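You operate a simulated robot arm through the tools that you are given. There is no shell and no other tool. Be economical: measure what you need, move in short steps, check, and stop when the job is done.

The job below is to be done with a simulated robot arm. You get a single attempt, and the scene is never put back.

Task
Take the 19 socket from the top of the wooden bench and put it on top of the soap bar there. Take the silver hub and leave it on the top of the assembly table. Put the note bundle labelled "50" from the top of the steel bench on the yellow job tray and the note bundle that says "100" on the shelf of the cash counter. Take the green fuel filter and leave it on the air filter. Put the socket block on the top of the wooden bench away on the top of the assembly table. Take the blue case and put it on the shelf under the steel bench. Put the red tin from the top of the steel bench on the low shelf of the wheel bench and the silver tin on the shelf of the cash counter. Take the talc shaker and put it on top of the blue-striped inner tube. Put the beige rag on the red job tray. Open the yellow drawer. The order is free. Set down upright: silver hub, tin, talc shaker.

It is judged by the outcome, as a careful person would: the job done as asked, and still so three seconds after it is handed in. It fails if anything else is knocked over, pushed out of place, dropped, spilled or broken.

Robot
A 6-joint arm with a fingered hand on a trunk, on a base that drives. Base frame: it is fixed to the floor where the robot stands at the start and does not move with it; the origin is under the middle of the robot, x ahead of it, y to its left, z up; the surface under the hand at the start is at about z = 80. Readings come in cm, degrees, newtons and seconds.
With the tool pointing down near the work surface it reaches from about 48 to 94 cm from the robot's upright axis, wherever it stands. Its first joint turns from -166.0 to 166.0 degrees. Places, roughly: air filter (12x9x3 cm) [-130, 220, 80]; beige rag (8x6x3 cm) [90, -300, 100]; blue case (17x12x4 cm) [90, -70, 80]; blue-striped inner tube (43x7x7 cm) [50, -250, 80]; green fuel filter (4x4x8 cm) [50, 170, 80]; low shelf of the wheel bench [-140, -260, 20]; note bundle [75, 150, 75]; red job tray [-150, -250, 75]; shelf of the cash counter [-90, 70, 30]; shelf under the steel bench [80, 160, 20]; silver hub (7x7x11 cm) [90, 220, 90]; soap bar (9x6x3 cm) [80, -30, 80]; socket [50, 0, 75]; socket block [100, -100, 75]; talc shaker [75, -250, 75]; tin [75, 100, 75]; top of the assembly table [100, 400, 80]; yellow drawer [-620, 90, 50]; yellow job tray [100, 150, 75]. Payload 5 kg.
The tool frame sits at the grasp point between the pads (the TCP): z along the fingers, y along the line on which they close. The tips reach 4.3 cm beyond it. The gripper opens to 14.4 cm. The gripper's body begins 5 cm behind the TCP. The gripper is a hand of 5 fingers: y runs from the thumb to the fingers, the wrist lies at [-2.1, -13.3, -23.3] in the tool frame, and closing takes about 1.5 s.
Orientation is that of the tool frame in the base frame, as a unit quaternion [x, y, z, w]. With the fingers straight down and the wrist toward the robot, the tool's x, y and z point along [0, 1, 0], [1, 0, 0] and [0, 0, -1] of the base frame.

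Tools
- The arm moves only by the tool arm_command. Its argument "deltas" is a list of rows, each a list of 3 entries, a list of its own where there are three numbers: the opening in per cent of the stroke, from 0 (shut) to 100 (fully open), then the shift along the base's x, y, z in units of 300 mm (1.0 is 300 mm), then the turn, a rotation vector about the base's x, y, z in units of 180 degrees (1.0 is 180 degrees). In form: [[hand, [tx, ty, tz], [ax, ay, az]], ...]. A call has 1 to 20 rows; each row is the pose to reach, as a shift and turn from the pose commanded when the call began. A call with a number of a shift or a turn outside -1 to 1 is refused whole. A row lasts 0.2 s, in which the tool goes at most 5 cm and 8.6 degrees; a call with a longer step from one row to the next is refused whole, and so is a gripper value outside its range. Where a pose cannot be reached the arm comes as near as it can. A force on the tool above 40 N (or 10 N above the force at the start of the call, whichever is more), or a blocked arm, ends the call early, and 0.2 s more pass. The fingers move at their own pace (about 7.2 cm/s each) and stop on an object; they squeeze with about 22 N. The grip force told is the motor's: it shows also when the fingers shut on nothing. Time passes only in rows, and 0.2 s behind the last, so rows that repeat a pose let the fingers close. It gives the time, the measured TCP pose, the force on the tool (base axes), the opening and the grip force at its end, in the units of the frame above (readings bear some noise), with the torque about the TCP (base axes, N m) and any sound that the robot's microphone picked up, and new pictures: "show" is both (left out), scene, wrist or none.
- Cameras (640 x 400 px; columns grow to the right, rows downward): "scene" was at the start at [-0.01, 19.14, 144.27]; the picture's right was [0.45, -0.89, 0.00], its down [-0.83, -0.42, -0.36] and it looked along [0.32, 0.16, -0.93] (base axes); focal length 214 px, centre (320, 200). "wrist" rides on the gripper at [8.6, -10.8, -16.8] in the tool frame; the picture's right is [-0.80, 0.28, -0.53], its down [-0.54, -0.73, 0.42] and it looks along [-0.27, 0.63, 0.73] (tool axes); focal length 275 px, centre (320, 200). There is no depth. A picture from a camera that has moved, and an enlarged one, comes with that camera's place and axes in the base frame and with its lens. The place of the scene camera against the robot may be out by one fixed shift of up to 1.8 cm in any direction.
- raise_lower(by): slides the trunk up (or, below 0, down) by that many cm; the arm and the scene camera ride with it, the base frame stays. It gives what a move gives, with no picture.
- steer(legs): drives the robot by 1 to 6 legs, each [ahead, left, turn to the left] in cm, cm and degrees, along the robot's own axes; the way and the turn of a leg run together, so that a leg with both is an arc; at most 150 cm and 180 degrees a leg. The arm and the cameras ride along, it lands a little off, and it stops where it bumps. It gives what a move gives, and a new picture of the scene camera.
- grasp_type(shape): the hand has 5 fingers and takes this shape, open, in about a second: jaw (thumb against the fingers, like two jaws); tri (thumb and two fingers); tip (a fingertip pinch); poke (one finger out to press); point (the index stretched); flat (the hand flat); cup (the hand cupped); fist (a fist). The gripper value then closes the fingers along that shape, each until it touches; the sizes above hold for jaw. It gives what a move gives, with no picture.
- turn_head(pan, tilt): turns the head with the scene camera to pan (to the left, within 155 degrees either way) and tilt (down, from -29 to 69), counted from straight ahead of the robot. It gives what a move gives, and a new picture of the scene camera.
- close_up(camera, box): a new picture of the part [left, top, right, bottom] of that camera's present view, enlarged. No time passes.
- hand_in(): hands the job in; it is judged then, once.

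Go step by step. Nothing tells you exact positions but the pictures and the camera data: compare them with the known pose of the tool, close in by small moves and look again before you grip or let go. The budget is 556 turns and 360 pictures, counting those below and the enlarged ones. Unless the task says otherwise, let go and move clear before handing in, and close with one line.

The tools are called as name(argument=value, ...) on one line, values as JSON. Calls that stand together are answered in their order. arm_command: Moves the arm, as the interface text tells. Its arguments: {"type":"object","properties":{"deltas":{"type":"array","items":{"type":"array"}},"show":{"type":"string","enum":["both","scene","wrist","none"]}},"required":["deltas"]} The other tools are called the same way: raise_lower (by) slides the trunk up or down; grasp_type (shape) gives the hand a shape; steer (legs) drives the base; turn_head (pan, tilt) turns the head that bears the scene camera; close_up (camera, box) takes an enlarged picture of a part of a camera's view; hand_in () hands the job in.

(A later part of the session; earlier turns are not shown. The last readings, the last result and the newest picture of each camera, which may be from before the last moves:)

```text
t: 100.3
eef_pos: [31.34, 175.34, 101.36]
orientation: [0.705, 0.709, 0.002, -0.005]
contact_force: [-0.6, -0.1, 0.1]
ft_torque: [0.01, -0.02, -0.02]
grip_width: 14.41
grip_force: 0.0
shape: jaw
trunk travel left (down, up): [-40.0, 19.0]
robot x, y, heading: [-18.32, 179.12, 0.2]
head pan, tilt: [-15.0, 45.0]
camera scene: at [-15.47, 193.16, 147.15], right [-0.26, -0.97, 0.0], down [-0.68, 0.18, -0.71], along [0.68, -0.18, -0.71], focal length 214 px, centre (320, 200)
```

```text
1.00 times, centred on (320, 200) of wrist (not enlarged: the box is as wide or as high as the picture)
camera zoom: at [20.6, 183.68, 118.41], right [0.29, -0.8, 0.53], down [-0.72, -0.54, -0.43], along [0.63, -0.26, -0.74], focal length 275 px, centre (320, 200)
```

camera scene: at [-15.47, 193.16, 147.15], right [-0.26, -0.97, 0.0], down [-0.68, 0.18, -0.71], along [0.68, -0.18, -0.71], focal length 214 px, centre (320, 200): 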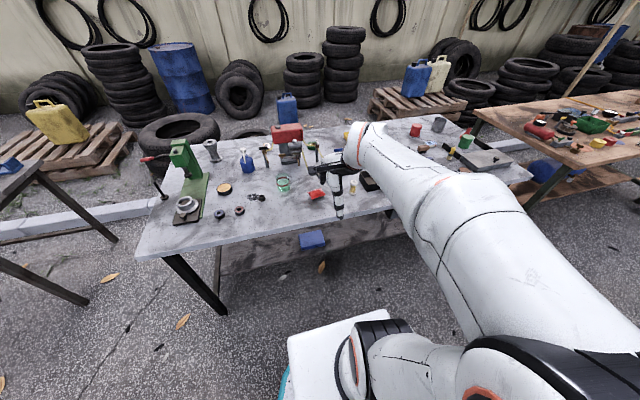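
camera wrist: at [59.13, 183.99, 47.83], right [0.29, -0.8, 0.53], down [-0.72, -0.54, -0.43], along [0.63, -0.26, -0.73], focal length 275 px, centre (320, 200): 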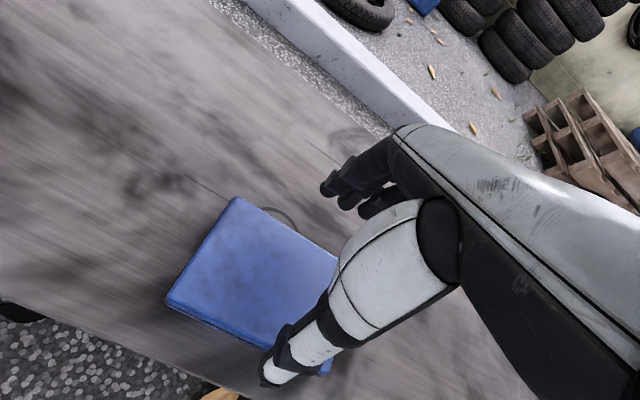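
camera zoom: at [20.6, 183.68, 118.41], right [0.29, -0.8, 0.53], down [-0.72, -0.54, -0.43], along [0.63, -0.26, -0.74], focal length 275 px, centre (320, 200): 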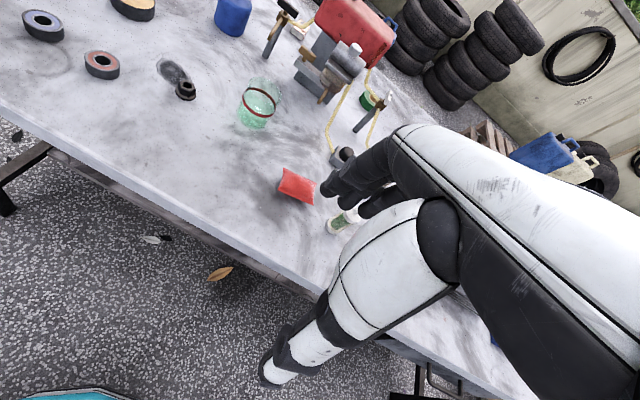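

The hub stands at about (91, 220) next to the green press. I raise the hand, drive closer, and approach with the hand yawed 40° to keep its camera off the press.

arm_command(deltas=[[100, [0, 0, 0.15], [0, 0, 0]], [100, [0, 0, 0.3], [0, 0, 0]], [100, [0, 0, 0.45], [0, 0, 0]], [100, [0, 0, 0.57], [0, 0, 0]], [100, [0, 0, 0.57], [0, 0, 0]]], show="none")

steer(legs=[[23, 16.5, 0]])

arm_command(deltas=[[100, [0.1, 0.07, 0], [0, 0, 0.04]], [100, [0.21, 0.12, 0], [0, 0, 0.08]], [100, [0.32, 0.17, 0], [0, 0, 0.12]], [100, [0.43, 0.22, 0], [0, 0, 0.16]], [100, [0.54, 0.27, 0], [0, 0, 0.19]], [100, [0.65, 0.32, 0], [0, 0, 0.22]], [100, [0.76, 0.37, 0], [0, 0, 0.22]], [100, [0.76, 0.37, 0], [0, 0, 0.22]]], show="wrist")

```text
t: 101.5
eef_pos: [31.5, 175.35, 118.58]
orientation: [0.706, 0.708, 0.002, -0.005]
contact_force: [0.4, -0.4, 0.0]
ft_torque: [0.05, 0.01, 0.0]
grip_width: 14.39
grip_force: 0.0
shape: jaw
trunk travel left (down, up): [-40.0, 19.0]
robot x, y, heading: [-17.99, 178.51, 0.0]
head pan, tilt: [-15.0, 45.0]
```

```text
t: 103.5
eef_pos: [54.59, 192.73, 118.52]
orientation: [0.704, 0.71, 0.003, -0.005]
contact_force: [-0.1, 0.5, 0.0]
ft_torque: [0.02, -0.01, -0.02]
grip_width: 14.4
grip_force: 0.0
shape: jaw
trunk travel left (down, up): [-40.0, 19.0]
robot x, y, heading: [4.82, 195.95, 0.0]
head pan, tilt: [-15.0, 45.0]
camera scene: at [7.58, 210.29, 147.15], right [-0.25, -0.97, 0.0], down [-0.68, 0.18, -0.71], along [0.68, -0.18, -0.71], focal length 214 px, centre (320, 200)
```

scene: 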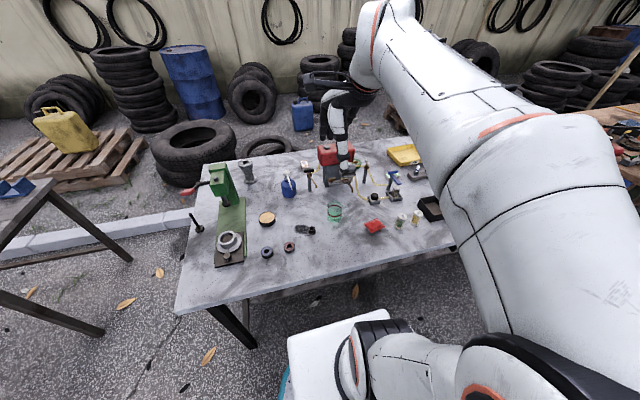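

```text
t: 105.3
eef_pos: [77.62, 203.86, 118.38]
orientation: [0.422, 0.907, 0.0, -0.004]
contact_force: [0.7, 0.6, -0.6]
ft_torque: [0.0, 0.05, -0.02]
grip_width: 14.39
grip_force: 0.0
shape: jaw
trunk travel left (down, up): [-40.0, 19.0]
robot x, y, heading: [4.63, 195.66, 0.2]
head pan, tilt: [-15.0, 45.0]
camera wrist: at [63.96, 203.2, 135.36], right [0.73, -0.43, 0.53], down [-0.21, -0.88, -0.43], along [0.65, 0.2, -0.74], focal length 275 px, centre (320, 200)
```

wrist: 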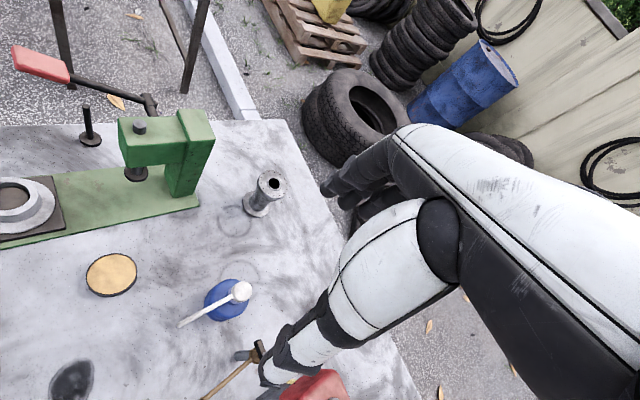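

steer(legs=[[4, 0, 0]])

arm_command(deltas=[[100, [0.08, 0.1, 0], [0, 0, 0]], [100, [0.16, 0.2, 0], [0, 0, 0]], [100, [0.24, 0.32, 0], [0, 0, 0]], [100, [0.32, 0.44, -0.05], [0, 0, 0]], [100, [0.38, 0.54, -0.1], [0, 0, 0]], [100, [0.38, 0.57, -0.22], [0, 0, 0]], [100, [0.38, 0.57, -0.3], [0, 0, 0]], [100, [0.38, 0.57, -0.3], [0, 0, 0]]], show="wrist")

close_up(camera="scene", box=[160, 80, 320, 180])

```text
t: 106.2
eef_pos: [81.51, 203.83, 118.3]
orientation: [0.421, 0.907, 0.001, -0.005]
contact_force: [-0.2, 0.1, -1.2]
ft_torque: [-0.02, 0.05, -0.01]
grip_width: 14.4
grip_force: 0.1
shape: jaw
trunk travel left (down, up): [-40.0, 19.0]
robot x, y, heading: [8.46, 195.67, 0.3]
head pan, tilt: [-15.0, 45.0]
camera scene: at [11.61, 210.32, 147.15], right [-0.25, -0.97, 0.0], down [-0.68, 0.18, -0.71], along [0.68, -0.18, -0.71], focal length 214 px, centre (320, 200)
```

scene: 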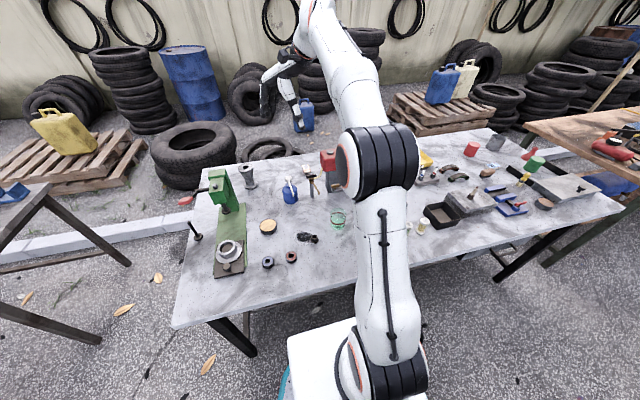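

```text
t: 108.0
eef_pos: [91.2, 220.74, 108.59]
orientation: [0.421, 0.907, 0.0, -0.005]
contact_force: [1.0, 0.9, 0.2]
ft_torque: [0.0, 0.02, -0.02]
grip_width: 14.4
grip_force: 0.0
shape: jaw
out of reach, approached as far as the arm can: row 3, 4, 5, 6, 7, 8
trunk travel left (down, up): [-40.0, 19.0]
robot x, y, heading: [8.59, 195.92, 0.2]
head pan, tilt: [-15.0, 45.0]
camera wrist: at [77.62, 220.07, 125.65], right [0.74, -0.43, 0.53], down [-0.21, -0.88, -0.43], along [0.64, 0.2, -0.74], focal length 275 px, centre (320, 200)
```

wrist: 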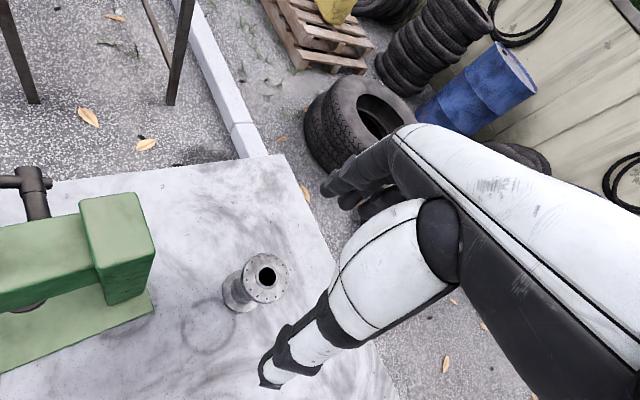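

```text
4.00 times, centred on (240, 130) of scene
camera zoom: at [11.57, 210.32, 147.16], right [-0.25, -0.97, 0.0], down [-0.68, 0.18, -0.71], along [0.68, -0.18, -0.71], focal length 858 px, centre (640, 480)
```

zoom: 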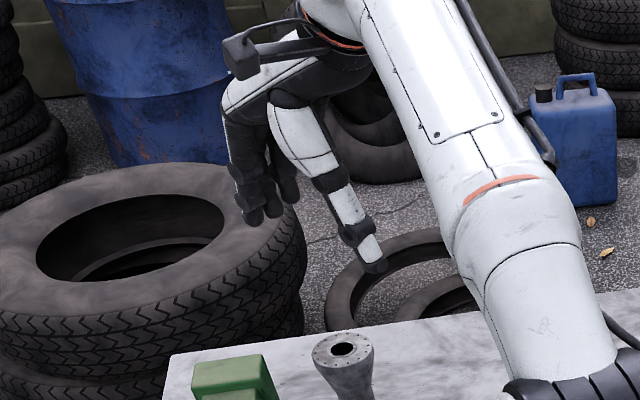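

Hub is at (93.2, 221.2). I move the base 4 cm closer and then set the hand over the hub.

steer(legs=[[4, 3, 0]])

arm_command(deltas=[[100, [0, 0, 0], [0, 0, 0]]], show="wrist")

```text
t: 108.9
eef_pos: [95.33, 223.75, 108.55]
orientation: [0.421, 0.907, -0.001, -0.007]
contact_force: [-0.3, 0.2, 0.0]
ft_torque: [0.01, 0.04, 0.01]
grip_width: 14.39
grip_force: 0.0
shape: jaw
trunk travel left (down, up): [-40.0, 19.0]
robot x, y, heading: [12.83, 198.99, 0.3]
head pan, tilt: [-15.0, 45.0]
camera scene: at [15.71, 213.43, 147.15], right [-0.25, -0.97, 0.0], down [-0.68, 0.18, -0.71], along [0.68, -0.18, -0.71], focal length 214 px, centre (320, 200)
```

scene: 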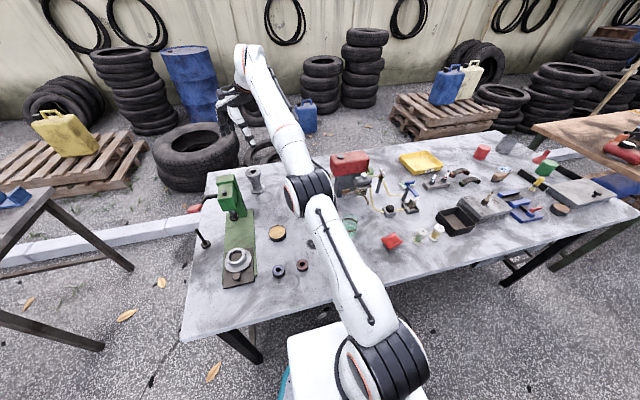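

```text
t: 109.3
eef_pos: [95.29, 223.62, 108.58]
orientation: [0.422, 0.907, 0.0, -0.006]
contact_force: [-0.3, -0.4, -0.5]
ft_torque: [0.01, 0.0, -0.01]
grip_width: 14.4
grip_force: 0.0
shape: jaw
trunk travel left (down, up): [-40.0, 19.0]
robot x, y, heading: [12.99, 198.63, 0.2]
head pan, tilt: [-15.0, 45.0]
camera wrist: at [81.74, 223.12, 125.62], right [0.74, -0.43, 0.52], down [-0.21, -0.88, -0.43], along [0.64, 0.2, -0.74], focal length 275 px, centre (320, 200)
```

wrist: 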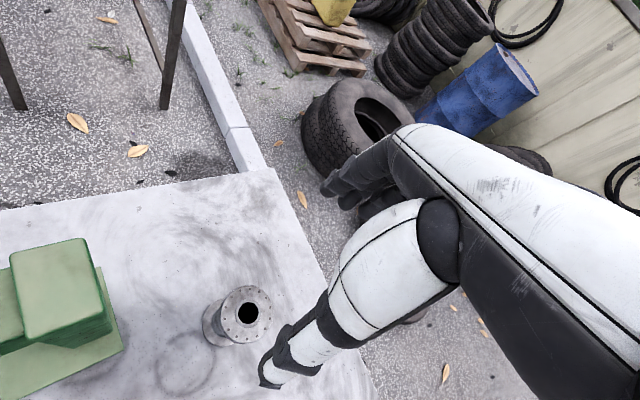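

arm_command(deltas=[[100, [-0.067, -0.083, 0], [0, 0, 0]], [100, [-0.067, -0.083, -0.12], [0, 0, 0]], [100, [-0.067, -0.083, -0.26], [0, 0, 0]], [100, [-0.067, -0.083, -0.37], [0, 0, 0]], [100, [-0.067, -0.083, -0.37], [0, 0, 0]]], show="wrist")

close_up(camera="scene", box=[200, 120, 296, 180])

```text
t: 110.5
eef_pos: [99.03, 222.55, 99.54]
orientation: [0.421, 0.907, 0.0, -0.007]
contact_force: [-0.1, -0.6, 0.7]
ft_torque: [0.02, 0.04, -0.01]
grip_width: 14.4
grip_force: 0.1
shape: jaw
out of reach, approached as far as the arm can: row 1, 2, 3, 4, 5
trunk travel left (down, up): [-40.0, 19.0]
robot x, y, heading: [13.12, 199.38, 0.2]
head pan, tilt: [-15.0, 45.0]
camera wrist: at [85.37, 221.98, 116.6], right [0.74, -0.43, 0.52], down [-0.21, -0.88, -0.42], along [0.64, 0.2, -0.74], focal length 275 px, centre (320, 200)
```

wrist: 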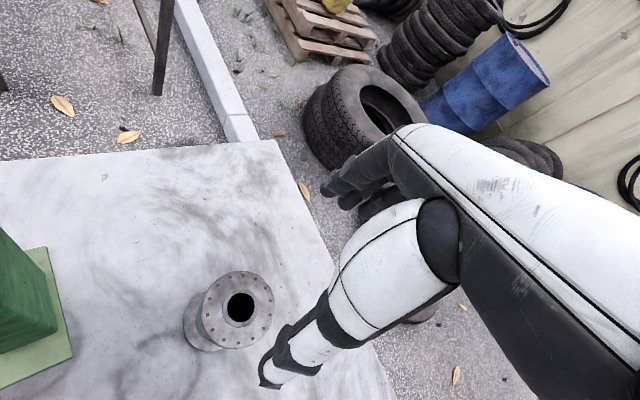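

```text
6.67 times, centred on (248, 150) of scene
camera zoom: at [15.69, 213.41, 147.15], right [-0.25, -0.97, 0.0], down [-0.68, 0.18, -0.71], along [0.68, -0.18, -0.71], focal length 1430 px, centre (800, 533)
```

zoom: 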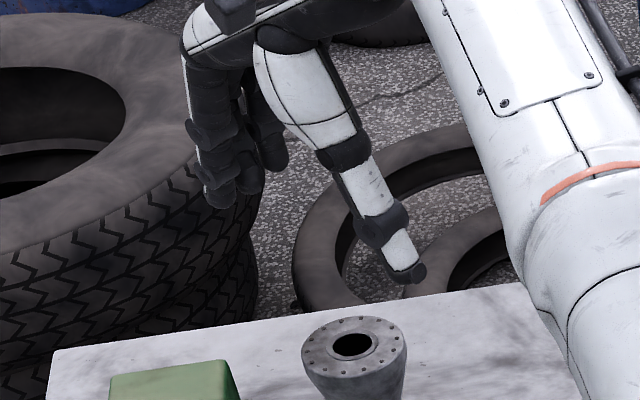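

The commanded pose lay beyond reach, so the hand ended 5 cm too far. I shift back toward the hub and re-read.

arm_command(deltas=[[100, [-0.1, -0.02, 0.02], [0, 0, 0]], [100, [-0.183, -0.043, 0.02], [0, 0, 0]], [100, [-0.183, -0.043, 0.02], [0, 0, 0]]], show="wrist")

```text
t: 111.3
eef_pos: [98.32, 221.99, 101.75]
orientation: [0.422, 0.907, 0.0, -0.006]
contact_force: [0.9, 0.2, -0.1]
ft_torque: [-0.03, 0.0, -0.01]
grip_width: 14.42
grip_force: 0.0
shape: jaw
out of reach, approached as far as the arm can: row 1, 2, 3
trunk travel left (down, up): [-40.0, 19.0]
robot x, y, heading: [12.67, 198.67, 0.3]
head pan, tilt: [-15.0, 45.0]
camera wrist: at [84.69, 221.49, 118.79], right [0.74, -0.43, 0.52], down [-0.21, -0.88, -0.42], along [0.64, 0.2, -0.74], focal length 275 px, centre (320, 200)
```

wrist: 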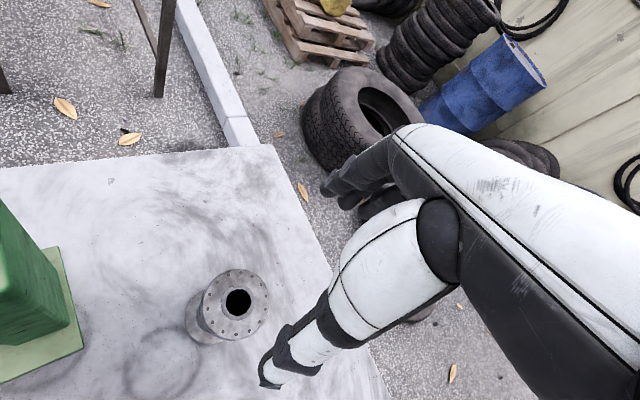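

arm_command(deltas=[[100, [-0.12, -0.02, 0.0], [0, 0, 0]], [100, [-0.24, -0.04, 0.0], [0, 0, 0]], [100, [-0.36, -0.06, 0.0], [0, 0, 0]]], show="none")

```text
t: 112.1
eef_pos: [97.23, 221.75, 104.29]
orientation: [0.421, 0.907, -0.001, -0.007]
contact_force: [0.6, 0.3, -0.2]
ft_torque: [0.0, 0.0, 0.02]
grip_width: 14.42
grip_force: 0.1
shape: jaw
out of reach, approached as far as the arm can: row 1, 2, 3
trunk travel left (down, up): [-40.0, 19.0]
robot x, y, heading: [13.05, 198.98, 0.2]
head pan, tilt: [-15.0, 45.0]
```

arm_command(deltas=[[100, [-0.16, -0.02, 0.0], [0, 0, 0]], [100, [-0.32, -0.04, 0.0], [0, 0, 0]], [100, [-0.48, -0.06, 0.0], [0, 0, 0]]], show="none")

```text
t: 112.9
eef_pos: [96.05, 222.32, 107.09]
orientation: [0.421, 0.907, 0.0, -0.007]
contact_force: [-0.2, -0.2, -0.9]
ft_torque: [0.0, 0.06, 0.02]
grip_width: 14.39
grip_force: 0.2
shape: jaw
out of reach, approached as far as the arm can: row 1, 2, 3
trunk travel left (down, up): [-40.0, 19.0]
robot x, y, heading: [12.94, 198.73, 0.5]
head pan, tilt: [-15.0, 45.0]
```

The arm seems stuck near its stretched singularity. I bring the command back near the measured pose, but nearer and higher, to let the elbow bend.

arm_command(deltas=[[100, [0.14, 0.02, 0.06], [0, 0, 0]], [100, [0.28, 0.03, 0.12], [0, 0, 0]], [100, [0.42, 0.05, 0.18], [0, 0, 0]], [100, [0.55, 0.06, 0.24], [0, 0, 0]], [100, [0.66, 0.06, 0.3], [0, 0, 0]], [100, [0.66, 0.06, 0.4], [0, 0, 0]], [100, [0.66, 0.06, 0.5], [0, 0, 0]], [100, [0.66, 0.06, 0.5], [0, 0, 0]], [100, [0.66, 0.06, 0.5], [0, 0, 0]]], show="none")

```text
t: 114.9
eef_pos: [94.82, 220.52, 110.87]
orientation: [0.422, 0.907, 0.0, -0.007]
contact_force: [-0.1, 0.7, -1.3]
ft_torque: [0.01, -0.01, -0.02]
grip_width: 14.39
grip_force: 0.1
shape: jaw
out of reach, approached as far as the arm can: row 1, 2, 3, 4, 5, 6, 7, 8, 9
trunk travel left (down, up): [-40.0, 19.0]
robot x, y, heading: [12.86, 198.91, 0.2]
head pan, tilt: [-15.0, 45.0]
```

raise_lower(by=6)

arm_command(deltas=[[100, [-0.05, 0, 0], [0, 0, -0.03]], [100, [-0.1, 0, 0], [0, 0, -0.06]], [100, [-0.15, 0, 0], [0, 0, -0.1]], [100, [-0.2, 0, 0], [0, 0, -0.13]], [100, [-0.2, 0, 0], [0, 0, -0.13]]], show="scene")

```text
t: 115.9
eef_pos: [94.82, 220.51, 116.92]
orientation: [0.422, 0.907, 0.0, -0.006]
contact_force: [-0.7, -0.3, -0.2]
ft_torque: [-0.01, 0.01, -0.01]
grip_width: 14.38
grip_force: 0.0
shape: jaw
trunk travel left (down, up): [-46.0, 13.0]
robot x, y, heading: [13.02, 198.8, 0.2]
head pan, tilt: [-15.0, 45.0]
```

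```text
t: 117.1
eef_pos: [94.57, 222.26, 120.29]
orientation: [0.597, 0.802, 0.0, -0.006]
contact_force: [0.8, 0.6, -0.3]
ft_torque: [-0.02, 0.02, 0.0]
grip_width: 14.4
grip_force: 0.1
shape: jaw
out of reach, approached as far as the arm can: row 1, 2, 3, 4, 5
trunk travel left (down, up): [-46.0, 13.0]
robot x, y, heading: [12.81, 199.05, 0.3]
head pan, tilt: [-15.0, 45.0]
camera scene: at [15.68, 213.41, 153.15], right [-0.25, -0.97, 0.0], down [-0.68, 0.18, -0.71], along [0.68, -0.18, -0.71], focal length 214 px, centre (320, 200)
```

scene: 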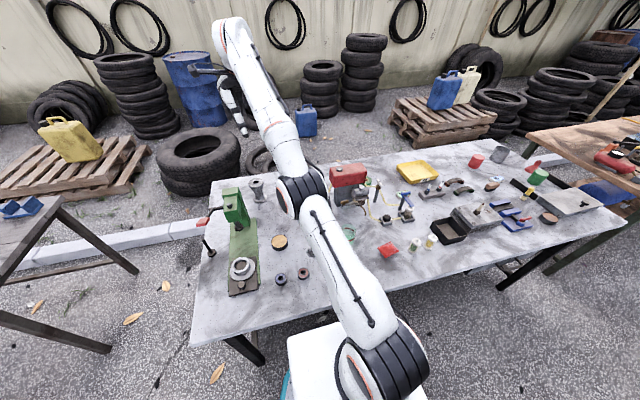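

I re-align the command with the stretched pose, then retract in tiny steps so the elbow can bend.

arm_command(deltas=[[100, [0.12, 0.03, 0.005], [0, 0, 0]], [100, [0.25, 0.06, 0.01], [0, 0, 0]], [100, [0.38, 0.09, 0.015], [0, 0, 0]], [100, [0.5, 0.12, 0.017], [0, 0, 0]], [100, [0.543, 0.13, 0.017], [0, 0, 0]], [100, [0.543, 0.13, 0.017], [0, 0, 0]], [100, [0.54, 0.13, 0.017], [0, 0, 0]], [100, [0.536, 0.128, 0.017], [0, 0, 0]], [100, [0.532, 0.127, 0.017], [0, 0, 0]], [100, [0.528, 0.126, 0.017], [0, 0, 0]], [100, [0.52, 0.124, 0.017], [0, 0, 0]], [100, [0.51, 0.12, 0.017], [0, 0, 0]], [100, [0.5, 0.118, 0.017], [0, 0, 0]], [100, [0.48, 0.115, 0.017], [0, 0, 0]], [100, [0.46, 0.11, 0.017], [0, 0, 0]], [100, [0.43, 0.1, 0.017], [0, 0, 0]], [100, [0.4, 0.09, 0.017], [0, 0, 0]]], show="none")

```text
t: 120.7
eef_pos: [97.93, 222.71, 114.93]
orientation: [0.597, 0.802, 0.002, -0.005]
contact_force: [0.5, -0.1, -0.7]
ft_torque: [-0.01, 0.06, 0.01]
grip_width: 14.39
grip_force: 0.1
shape: jaw
out of reach, approached as far as the arm can: row 1, 2, 3, 4, 5, 6, 7, 8, 9, 10, 11, 12, 13, 14, 15, 16, 17
trunk travel left (down, up): [-46.0, 13.0]
robot x, y, heading: [13.12, 199.15, 0.4]
head pan, tilt: [-15.0, 45.0]
```

arm_command(deltas=[[100, [-0.15, -0.04, 0.03], [0, 0, 0]], [100, [-0.3, -0.08, 0.06], [0, 0, 0]], [100, [-0.45, -0.12, 0.1], [0, 0, 0]], [100, [-0.6, -0.16, 0.15], [0, 0, 0]], [100, [-0.75, -0.2, 0.2], [0, 0, 0]], [100, [-0.9, -0.24, 0.25], [0, 0, 0]], [100, [-1.0, -0.27, 0.3], [0, 0, 0]], [100, [-1.0, -0.27, 0.3], [0, 0, 0]]], show="none")

```text
t: 122.5
eef_pos: [67.32, 215.1, 123.83]
orientation: [0.597, 0.802, 0.001, -0.006]
contact_force: [0.1, 0.9, -0.3]
ft_torque: [-0.01, 0.0, 0.0]
grip_width: 14.42
grip_force: 0.1
shape: jaw
trunk travel left (down, up): [-46.0, 13.0]
robot x, y, heading: [12.68, 199.12, 0.5]
head pan, tilt: [-15.0, 45.0]
```

Unstuck. I go over the hub again with a moderate yaw of 27°.

arm_command(deltas=[[100, [0.12, 0.02, 0], [0, 0, 0.02]], [100, [0.25, 0.04, 0], [0, 0, 0.04]], [100, [0.38, 0.07, -0.03], [0, 0, 0.057]], [100, [0.51, 0.1, -0.08], [0, 0, 0.057]], [100, [0.64, 0.14, -0.15], [0, 0, 0.057]], [100, [0.76, 0.18, -0.25], [0, 0, 0.057]], [100, [0.85, 0.2, -0.38], [0, 0, 0.057]], [100, [0.87, 0.203, -0.5], [0, 0, 0.057]], [100, [0.87, 0.203, -0.6], [0, 0, 0.057]], [100, [0.87, 0.203, -0.6], [0, 0, 0.057]]], show="wrist")

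close_up(camera="scene", box=[176, 120, 304, 200])

```text
t: 124.7
eef_pos: [93.5, 221.57, 105.62]
orientation: [0.523, 0.853, 0.001, -0.006]
contact_force: [-0.4, 0.4, -0.2]
ft_torque: [-0.01, -0.02, 0.01]
grip_width: 14.38
grip_force: 0.1
shape: jaw
trunk travel left (down, up): [-46.0, 13.0]
robot x, y, heading: [12.94, 198.87, 0.1]
head pan, tilt: [-15.0, 45.0]
camera wrist: at [80.12, 224.1, 122.66], right [0.62, -0.58, 0.52], down [-0.4, -0.81, -0.43], along [0.67, 0.05, -0.74], focal length 275 px, centre (320, 200)
```

wrist: 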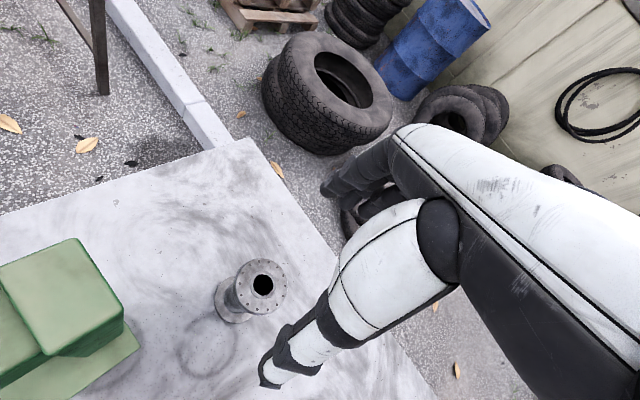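

```text
5.00 times, centred on (240, 160) of scene
camera zoom: at [15.69, 213.41, 153.15], right [-0.25, -0.97, 0.0], down [-0.68, 0.18, -0.71], along [0.68, -0.18, -0.71], focal length 1072 px, centre (720, 400)
```

zoom: 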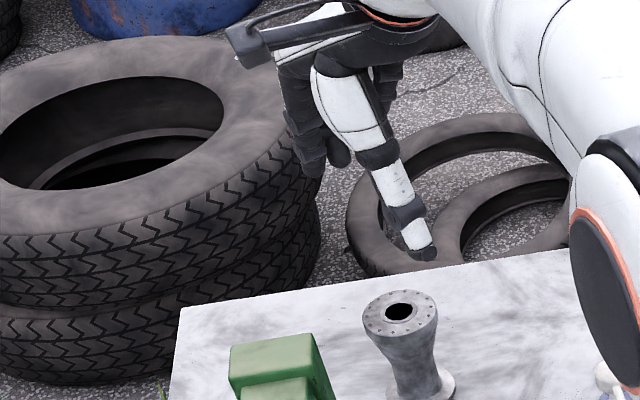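

Aligned over the hub. I lower to its waist and close.

arm_command(deltas=[[100, [0, -0.007, -0.15], [0, 0, 0]], [100, [0, -0.007, -0.3], [0, 0, 0]], [100, [0, -0.007, -0.43], [0, 0, 0]], [100, [0, -0.007, -0.56], [0, 0, 0]], [100, [0, -0.007, -0.56], [0, 0, 0]]], show="wrist")

close_up(camera="wrist", box=[200, 180, 400, 380])

close_up(camera="scene", box=[192, 150, 288, 210])

```text
t: 125.9
eef_pos: [93.73, 220.87, 88.8]
orientation: [0.523, 0.852, 0.001, -0.006]
contact_force: [-0.5, 1.0, 0.1]
ft_torque: [-0.01, 0.03, 0.03]
grip_width: 14.42
grip_force: 0.1
shape: jaw
trunk travel left (down, up): [-46.0, 13.0]
robot x, y, heading: [12.76, 198.93, 0.3]
head pan, tilt: [-15.0, 45.0]
camera wrist: at [80.37, 223.46, 105.89], right [0.62, -0.58, 0.52], down [-0.4, -0.81, -0.43], along [0.67, 0.05, -0.74], focal length 275 px, centre (320, 200)
```

wrist: 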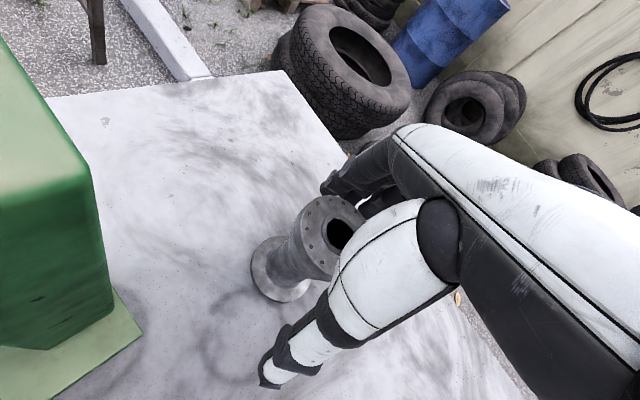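

```text
2.00 times, centred on (300, 280) of wrist
camera zoom: at [80.37, 223.46, 105.89], right [0.62, -0.58, 0.52], down [-0.4, -0.81, -0.43], along [0.67, 0.05, -0.74], focal length 551 px, centre (360, 40)
```

zoom: 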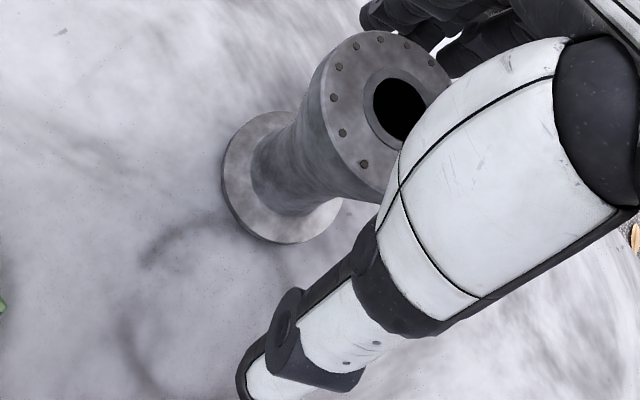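

```text
6.67 times, centred on (240, 180) of scene
camera zoom: at [15.7, 213.41, 153.15], right [-0.25, -0.97, 0.0], down [-0.68, 0.18, -0.71], along [0.68, -0.18, -0.71], focal length 1430 px, centre (853, 333)
```

zoom: 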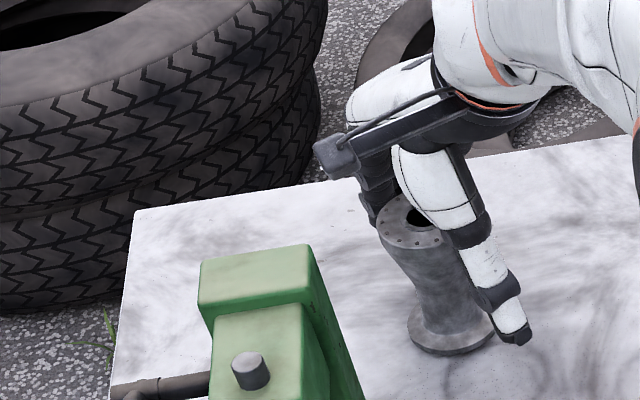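

arm_command(deltas=[[70, [0, 0, 0], [0, 0, 0]], [50, [0, 0, 0], [0, 0, 0]], [30, [0, 0, 0], [0, 0, 0]], [0, [0, 0, 0], [0, 0, 0]], [0, [0, 0, 0], [0, 0, 0]], [0, [0, 0, 0], [0, 0, 0]], [0, [0, 0, 0], [0, 0, 0]]], show="none")

arm_command(deltas=[[0, [0, 0, 0.05], [0, 0, 0]], [0, [0, 0, 0.12], [0, 0, 0]], [0, [0, 0, 0.25], [0, 0, 0]], [0, [0, 0, 0.4], [0, 0, 0]], [0, [0, 0, 0.4], [0, 0, 0]]], show="wrist")

close_up(camera="scene", box=[192, 120, 288, 180])

```text
t: 127.5
eef_pos: [93.83, 220.86, 88.92]
orientation: [0.522, 0.853, 0.001, -0.006]
contact_force: [-0.4, -0.7, 0.2]
ft_torque: [-0.04, -0.06, 0.0]
grip_width: 3.5
grip_force: 22.2
shape: jaw
trunk travel left (down, up): [-46.0, 13.0]
robot x, y, heading: [12.87, 199.06, 0.2]
head pan, tilt: [-15.0, 45.0]
```

```text
t: 128.7
eef_pos: [93.52, 220.92, 100.52]
orientation: [0.523, 0.853, 0.001, -0.006]
contact_force: [-0.3, 0.2, -3.6]
ft_torque: [0.0, 0.0, 0.02]
grip_width: 3.5
grip_force: 21.8
shape: jaw
trunk travel left (down, up): [-46.0, 13.0]
robot x, y, heading: [12.9, 198.86, 0.4]
head pan, tilt: [-15.0, 45.0]
camera wrist: at [80.14, 223.47, 117.66], right [0.62, -0.58, 0.52], down [-0.4, -0.81, -0.42], along [0.67, 0.05, -0.74], focal length 275 px, centre (320, 200)
```

wrist: 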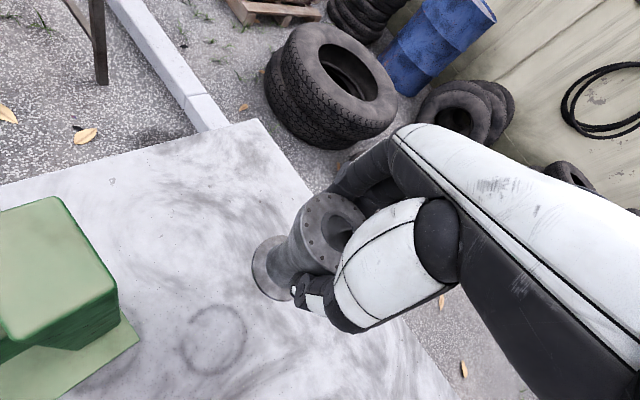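

```text
6.67 times, centred on (240, 150) of scene
camera zoom: at [15.69, 213.42, 153.15], right [-0.25, -0.97, 0.0], down [-0.68, 0.18, -0.71], along [0.68, -0.18, -0.71], focal length 1430 px, centre (853, 533)
```

zoom: 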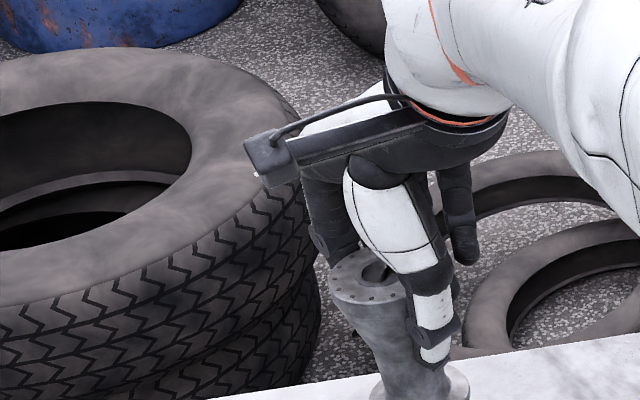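

Hub gripped. I lift it clear, retract, back off, and look left toward the assembly table.

arm_command(deltas=[[0, [0, 0, 0.15], [0, 0, 0]], [0, [0, 0, 0.3], [0, 0, 0]], [0, [0, 0, 0.45], [0, 0, 0]], [0, [-0.06, 0, 0.58], [0, 0, 0]], [0, [-0.2, 0, 0.65], [0, 0, 0]], [0, [-0.35, 0, 0.65], [0, 0, 0]], [0, [-0.5, 0, 0.65], [0, 0, 0]], [0, [-0.65, 0, 0.65], [0, 0, 0]], [0, [-0.8, 0, 0.65], [0, 0, 0]], [0, [-0.8, 0, 0.65], [0, 0, 0]]], show="none")

steer(legs=[[-18, 0, 0]])

turn_head(pan=75, tilt=35)

```text
t: 130.9
eef_pos: [69.64, 221.32, 120.07]
orientation: [0.523, 0.852, 0.001, -0.006]
contact_force: [0.0, -0.6, -3.7]
ft_torque: [-0.04, -0.04, 0.01]
grip_width: 3.5
grip_force: 21.6
shape: jaw
trunk travel left (down, up): [-46.0, 13.0]
robot x, y, heading: [13.28, 198.84, 0.3]
head pan, tilt: [-15.0, 45.0]
```

```text
t: 132.4
eef_pos: [51.56, 221.68, 120.16]
orientation: [0.518, 0.855, 0.002, -0.005]
contact_force: [-0.3, -0.5, -4.5]
ft_torque: [-0.03, -0.02, 0.01]
grip_width: 3.49
grip_force: 22.0
shape: jaw
trunk travel left (down, up): [-46.0, 13.0]
robot x, y, heading: [-4.98, 198.73, 0.8]
head pan, tilt: [-15.0, 45.0]
camera scene: at [-2.26, 213.25, 153.16], right [-0.24, -0.97, 0.0], down [-0.69, 0.17, -0.71], along [0.69, -0.17, -0.71], focal length 214 px, centre (320, 200)
```

scene: 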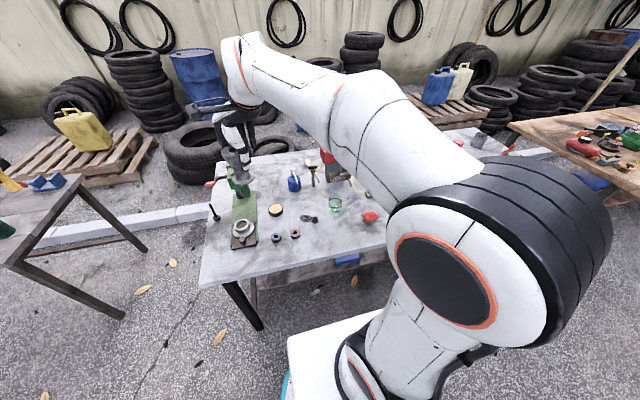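

```text
t: 134.0
eef_pos: [51.7, 221.75, 120.16]
orientation: [0.519, 0.855, 0.001, -0.006]
contact_force: [0.4, 0.7, -3.9]
ft_torque: [-0.05, -0.01, 0.02]
grip_width: 3.48
grip_force: 22.1
shape: jaw
trunk travel left (down, up): [-46.0, 13.0]
robot x, y, heading: [-4.76, 198.71, 1.0]
head pan, tilt: [75.0, 35.0]
camera scene: at [-7.94, 223.78, 154.63], right [0.97, -0.25, 0.0], down [-0.14, -0.56, -0.82], along [0.2, 0.79, -0.57], focal length 214 px, centre (320, 200)
```

scene: 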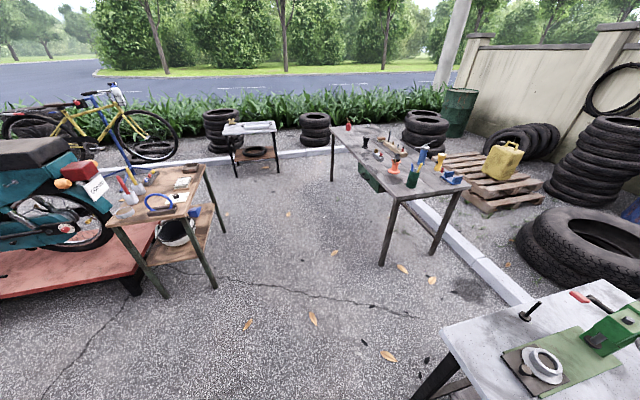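

Floor is clear. I drive left to the assembly table.

steer(legs=[[0, 140, -1]])

turn_head(pan=10, tilt=45)

```text
t: 141.2
eef_pos: [53.34, 363.31, 120.14]
orientation: [0.536, 0.844, 0.001, -0.006]
contact_force: [-0.3, 0.5, -3.2]
ft_torque: [-0.06, -0.02, -0.02]
grip_width: 3.49
grip_force: 22.2
shape: jaw
trunk travel left (down, up): [-46.0, 13.0]
robot x, y, heading: [-3.95, 342.36, -1.2]
head pan, tilt: [75.0, 35.0]
camera scene: at [-6.18, 367.87, 154.63], right [0.96, -0.28, 0.0], down [-0.16, -0.55, -0.82], along [0.23, 0.79, -0.57], focal length 214 px, centre (320, 200)
```

scene: 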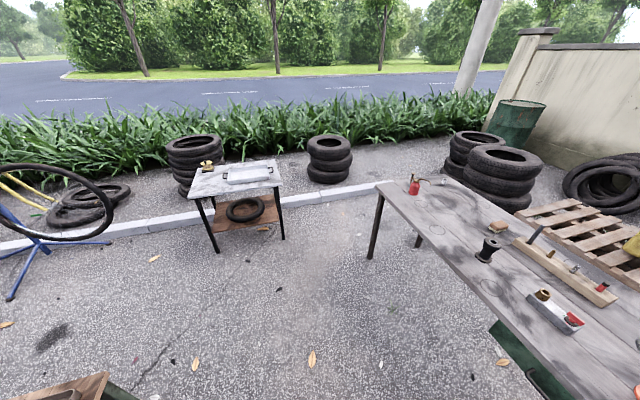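

```text
t: 142.6
eef_pos: [53.44, 363.23, 120.15]
orientation: [0.536, 0.844, 0.001, -0.007]
contact_force: [-0.6, 0.2, -4.8]
ft_torque: [-0.03, 0.0, 0.02]
grip_width: 3.5
grip_force: 22.5
shape: jaw
trunk travel left (down, up): [-46.0, 13.0]
robot x, y, heading: [-4.42, 343.01, -1.3]
head pan, tilt: [10.0, 45.0]
camera scene: at [-0.64, 360.63, 153.15], right [0.15, -0.99, 0.0], down [-0.7, -0.11, -0.71], along [0.7, 0.11, -0.71], focal length 214 px, centre (320, 200)
```

scene: 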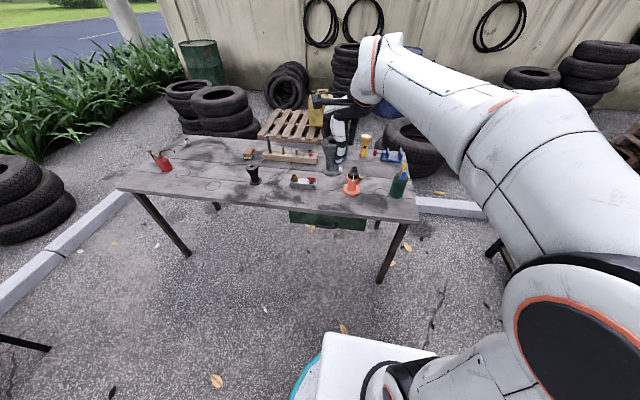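

There is free space on the left part of the assembly table around (77, 425). I drive there.

steer(legs=[[0, 60, 1.3], [12, 0, 0]])

close_up(camera="wrist", box=[0, 0, 640, 400])

```text
t: 146.7
eef_pos: [66.4, 422.18, 119.98]
orientation: [0.531, 0.847, 0.0, -0.006]
contact_force: [0.2, -0.4, -3.8]
ft_torque: [-0.06, 0.07, 0.0]
grip_width: 3.48
grip_force: 22.1
shape: jaw
trunk travel left (down, up): [-46.0, 13.0]
robot x, y, heading: [9.1, 401.07, -0.6]
head pan, tilt: [10.0, 45.0]
camera scene: at [12.42, 418.98, 153.15], right [0.16, -0.99, 0.0], down [-0.7, -0.11, -0.71], along [0.7, 0.11, -0.71], focal length 214 px, centre (320, 200)
```

scene: 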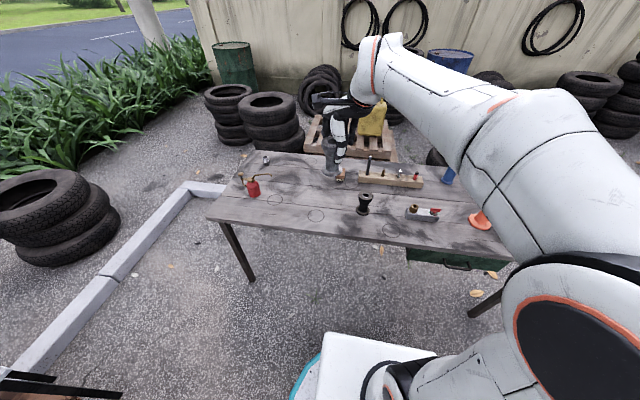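

```text
1.00 times, centred on (320, 200) of wrist (not enlarged: the box is as wide or as high as the picture)
camera zoom: at [53.07, 425.04, 137.16], right [0.61, -0.6, 0.52], down [-0.42, -0.8, -0.42], along [0.67, 0.04, -0.74], focal length 275 px, centre (320, 200)
```

zoom: 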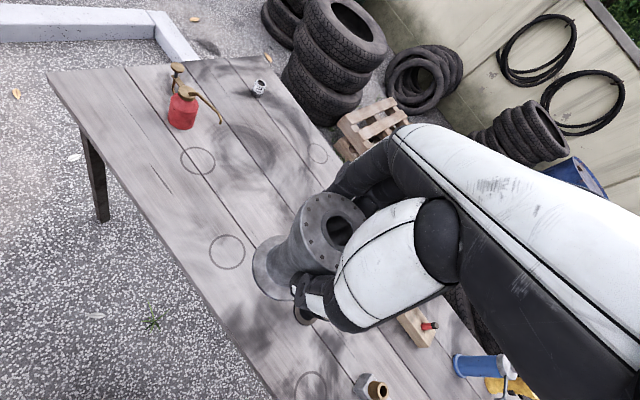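

I lower the hub toward the free spot at (75.5, 430).

arm_command(deltas=[[0, [0.1, 0.09, -0.05], [0, 0, 0]], [0, [0.2, 0.18, -0.12], [0, 0, 0]], [0, [0.3, 0.26, -0.2], [0, 0, 0]], [0, [0.3, 0.26, -0.35], [0, 0, 0]], [0, [0.3, 0.26, -0.5], [0, 0, 0]], [0, [0.3, 0.26, -0.65], [0, 0, 0]], [0, [0.3, 0.26, -0.8], [0, 0, 0]], [0, [0.3, 0.26, -0.92], [0, 0, 0]], [0, [0.3, 0.26, -0.92], [0, 0, 0]]], show="both")

```text
t: 148.7
eef_pos: [75.45, 430.39, 92.56]
orientation: [0.532, 0.847, 0.0, -0.006]
contact_force: [-0.4, 0.8, -4.3]
ft_torque: [-0.03, 0.01, 0.0]
grip_width: 3.47
grip_force: 22.0
shape: jaw
trunk travel left (down, up): [-46.0, 13.0]
robot x, y, heading: [8.78, 401.11, -0.7]
head pan, tilt: [10.0, 45.0]
camera scene: at [12.39, 418.99, 153.15], right [0.16, -0.99, 0.0], down [-0.7, -0.11, -0.71], along [0.7, 0.11, -0.71], focal length 214 px, centre (320, 200)
camera wrist: at [62.12, 433.18, 109.66], right [0.61, -0.6, 0.52], down [-0.42, -0.8, -0.43], along [0.67, 0.04, -0.74], focal length 275 px, centre (320, 200)
```

scene: 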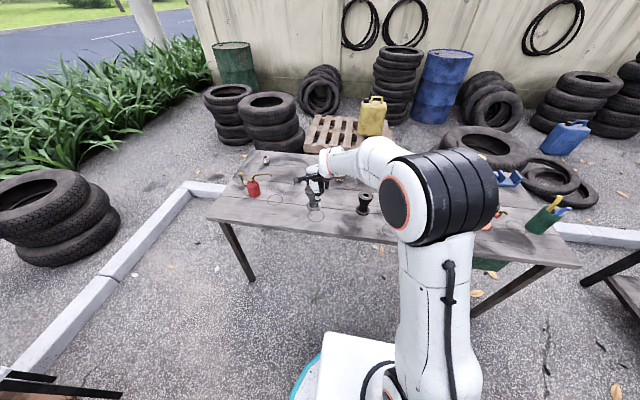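
wrist: 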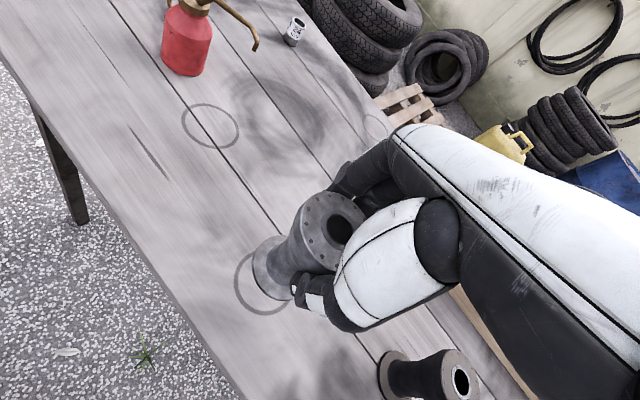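

Clear spot. I lower in small steps until contact.

arm_command(deltas=[[0, [0, 0, -0.03], [0, 0, 0]], [0, [0, 0, -0.06], [0, 0, 0]], [0, [0, 0, -0.08], [0, 0, 0]], [0, [0, 0, -0.08], [0, 0, 0]]], show="none")

arm_command(deltas=[[0, [0, 0, -0.015], [0, 0, 0]], [0, [0, 0, -0.03], [0, 0, 0]], [0, [0, 0, -0.03], [0, 0, 0]]], show="none")

arm_command(deltas=[[0, [0, 0, -0.01], [0, 0, 0]], [0, [0, 0, -0.02], [0, 0, 0]], [0, [0, 0, -0.02], [0, 0, 0]]], show="none")

```text
t: 149.7
eef_pos: [75.33, 430.17, 90.17]
orientation: [0.532, 0.847, 0.001, -0.005]
contact_force: [0.4, 0.1, -4.2]
ft_torque: [-0.03, 0.03, -0.02]
grip_width: 3.5
grip_force: 21.9
shape: jaw
trunk travel left (down, up): [-46.0, 13.0]
robot x, y, heading: [9.24, 400.6, -0.9]
head pan, tilt: [10.0, 45.0]
```

```text
t: 150.5
eef_pos: [75.33, 430.01, 89.14]
orientation: [0.531, 0.847, 0.002, -0.006]
contact_force: [-0.2, 0.3, -4.2]
ft_torque: [-0.02, 0.01, 0.01]
grip_width: 3.47
grip_force: 21.9
shape: jaw
trunk travel left (down, up): [-46.0, 13.0]
robot x, y, heading: [9.25, 401.32, -0.8]
head pan, tilt: [10.0, 45.0]
```

```text
t: 151.3
eef_pos: [75.27, 429.97, 88.61]
orientation: [0.532, 0.847, 0.0, -0.006]
contact_force: [-0.2, 0.7, -3.8]
ft_torque: [-0.03, 0.04, -0.01]
grip_width: 3.49
grip_force: 22.0
shape: jaw
trunk travel left (down, up): [-46.0, 13.0]
robot x, y, heading: [9.1, 400.83, -0.9]
head pan, tilt: [10.0, 45.0]
```

arm_command(deltas=[[0, [0, 0, -0.01], [0, 0, 0]], [0, [0, 0, -0.02], [0, 0, 0]], [0, [0, 0, -0.02], [0, 0, 0]]], show="none")

arm_command(deltas=[[0, [0, 0, -0.01], [0, 0, 0]], [0, [0, 0, -0.02], [0, 0, 0]], [0, [0, 0, -0.02], [0, 0, 0]]], show="none")

arm_command(deltas=[[0, [0, 0, -0.01], [0, 0, 0]], [0, [0, 0, -0.02], [0, 0, 0]], [0, [0, 0, -0.02], [0, 0, 0]]], show="none")

```text
t: 152.1
eef_pos: [75.35, 429.97, 87.91]
orientation: [0.531, 0.847, 0.001, -0.005]
contact_force: [-0.5, 0.4, -3.7]
ft_torque: [-0.05, 0.02, 0.0]
grip_width: 3.46
grip_force: 21.9
shape: jaw
trunk travel left (down, up): [-46.0, 13.0]
robot x, y, heading: [9.05, 400.92, -1.2]
head pan, tilt: [10.0, 45.0]
```

```text
t: 152.9
eef_pos: [75.32, 429.97, 87.53]
orientation: [0.532, 0.847, 0.001, -0.006]
contact_force: [0.4, -0.3, -4.1]
ft_torque: [-0.01, 0.01, -0.03]
grip_width: 3.48
grip_force: 22.0
shape: jaw
trunk travel left (down, up): [-46.0, 13.0]
robot x, y, heading: [9.06, 401.11, -0.4]
head pan, tilt: [10.0, 45.0]
```

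```text
t: 153.7
eef_pos: [75.31, 429.95, 86.8]
orientation: [0.531, 0.847, 0.001, -0.005]
contact_force: [-0.7, 1.0, -5.1]
ft_torque: [-0.02, 0.06, -0.01]
grip_width: 3.47
grip_force: 22.4
shape: jaw
trunk travel left (down, up): [-46.0, 13.0]
robot x, y, heading: [9.19, 400.61, -0.7]
head pan, tilt: [10.0, 45.0]
```

close_up(camera="wrist", box=[180, 180, 340, 330])

arm_command(deltas=[[0, [0, 0, -0.01], [0, 0, 0]], [0, [0, 0, -0.02], [0, 0, 0]], [0, [0, 0, -0.02], [0, 0, 0]]], show="none")

arm_command(deltas=[[0, [0, 0, -0.01], [0, 0, 0]], [0, [0, 0, -0.02], [0, 0, 0]], [0, [0, 0, -0.02], [0, 0, 0]]], show="none")

```text
2.67 times, centred on (260, 255) of wrist
camera zoom: at [62.01, 432.76, 103.87], right [0.61, -0.6, 0.52], down [-0.42, -0.8, -0.42], along [0.67, 0.04, -0.74], focal length 734 px, centre (480, 53)
```

zoom: 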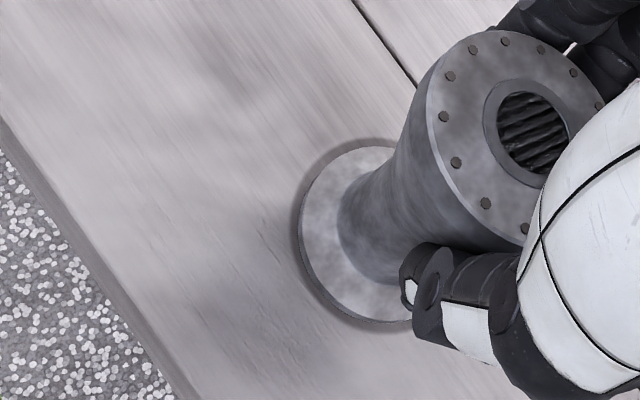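

```text
t: 154.5
eef_pos: [75.23, 429.9, 86.08]
orientation: [0.532, 0.847, 0.001, -0.006]
contact_force: [0.1, -0.1, -3.8]
ft_torque: [-0.04, 0.02, 0.01]
grip_width: 3.48
grip_force: 21.8
shape: jaw
trunk travel left (down, up): [-46.0, 13.0]
robot x, y, heading: [9.29, 401.08, -0.9]
head pan, tilt: [10.0, 45.0]
```

```text
t: 155.3
eef_pos: [75.32, 429.94, 85.6]
orientation: [0.531, 0.847, 0.001, -0.006]
contact_force: [-0.5, -0.1, -4.8]
ft_torque: [0.02, 0.03, 0.02]
grip_width: 3.51
grip_force: 22.5
shape: jaw
trunk travel left (down, up): [-46.0, 13.0]
robot x, y, heading: [9.13, 401.1, -0.9]
head pan, tilt: [10.0, 45.0]
```

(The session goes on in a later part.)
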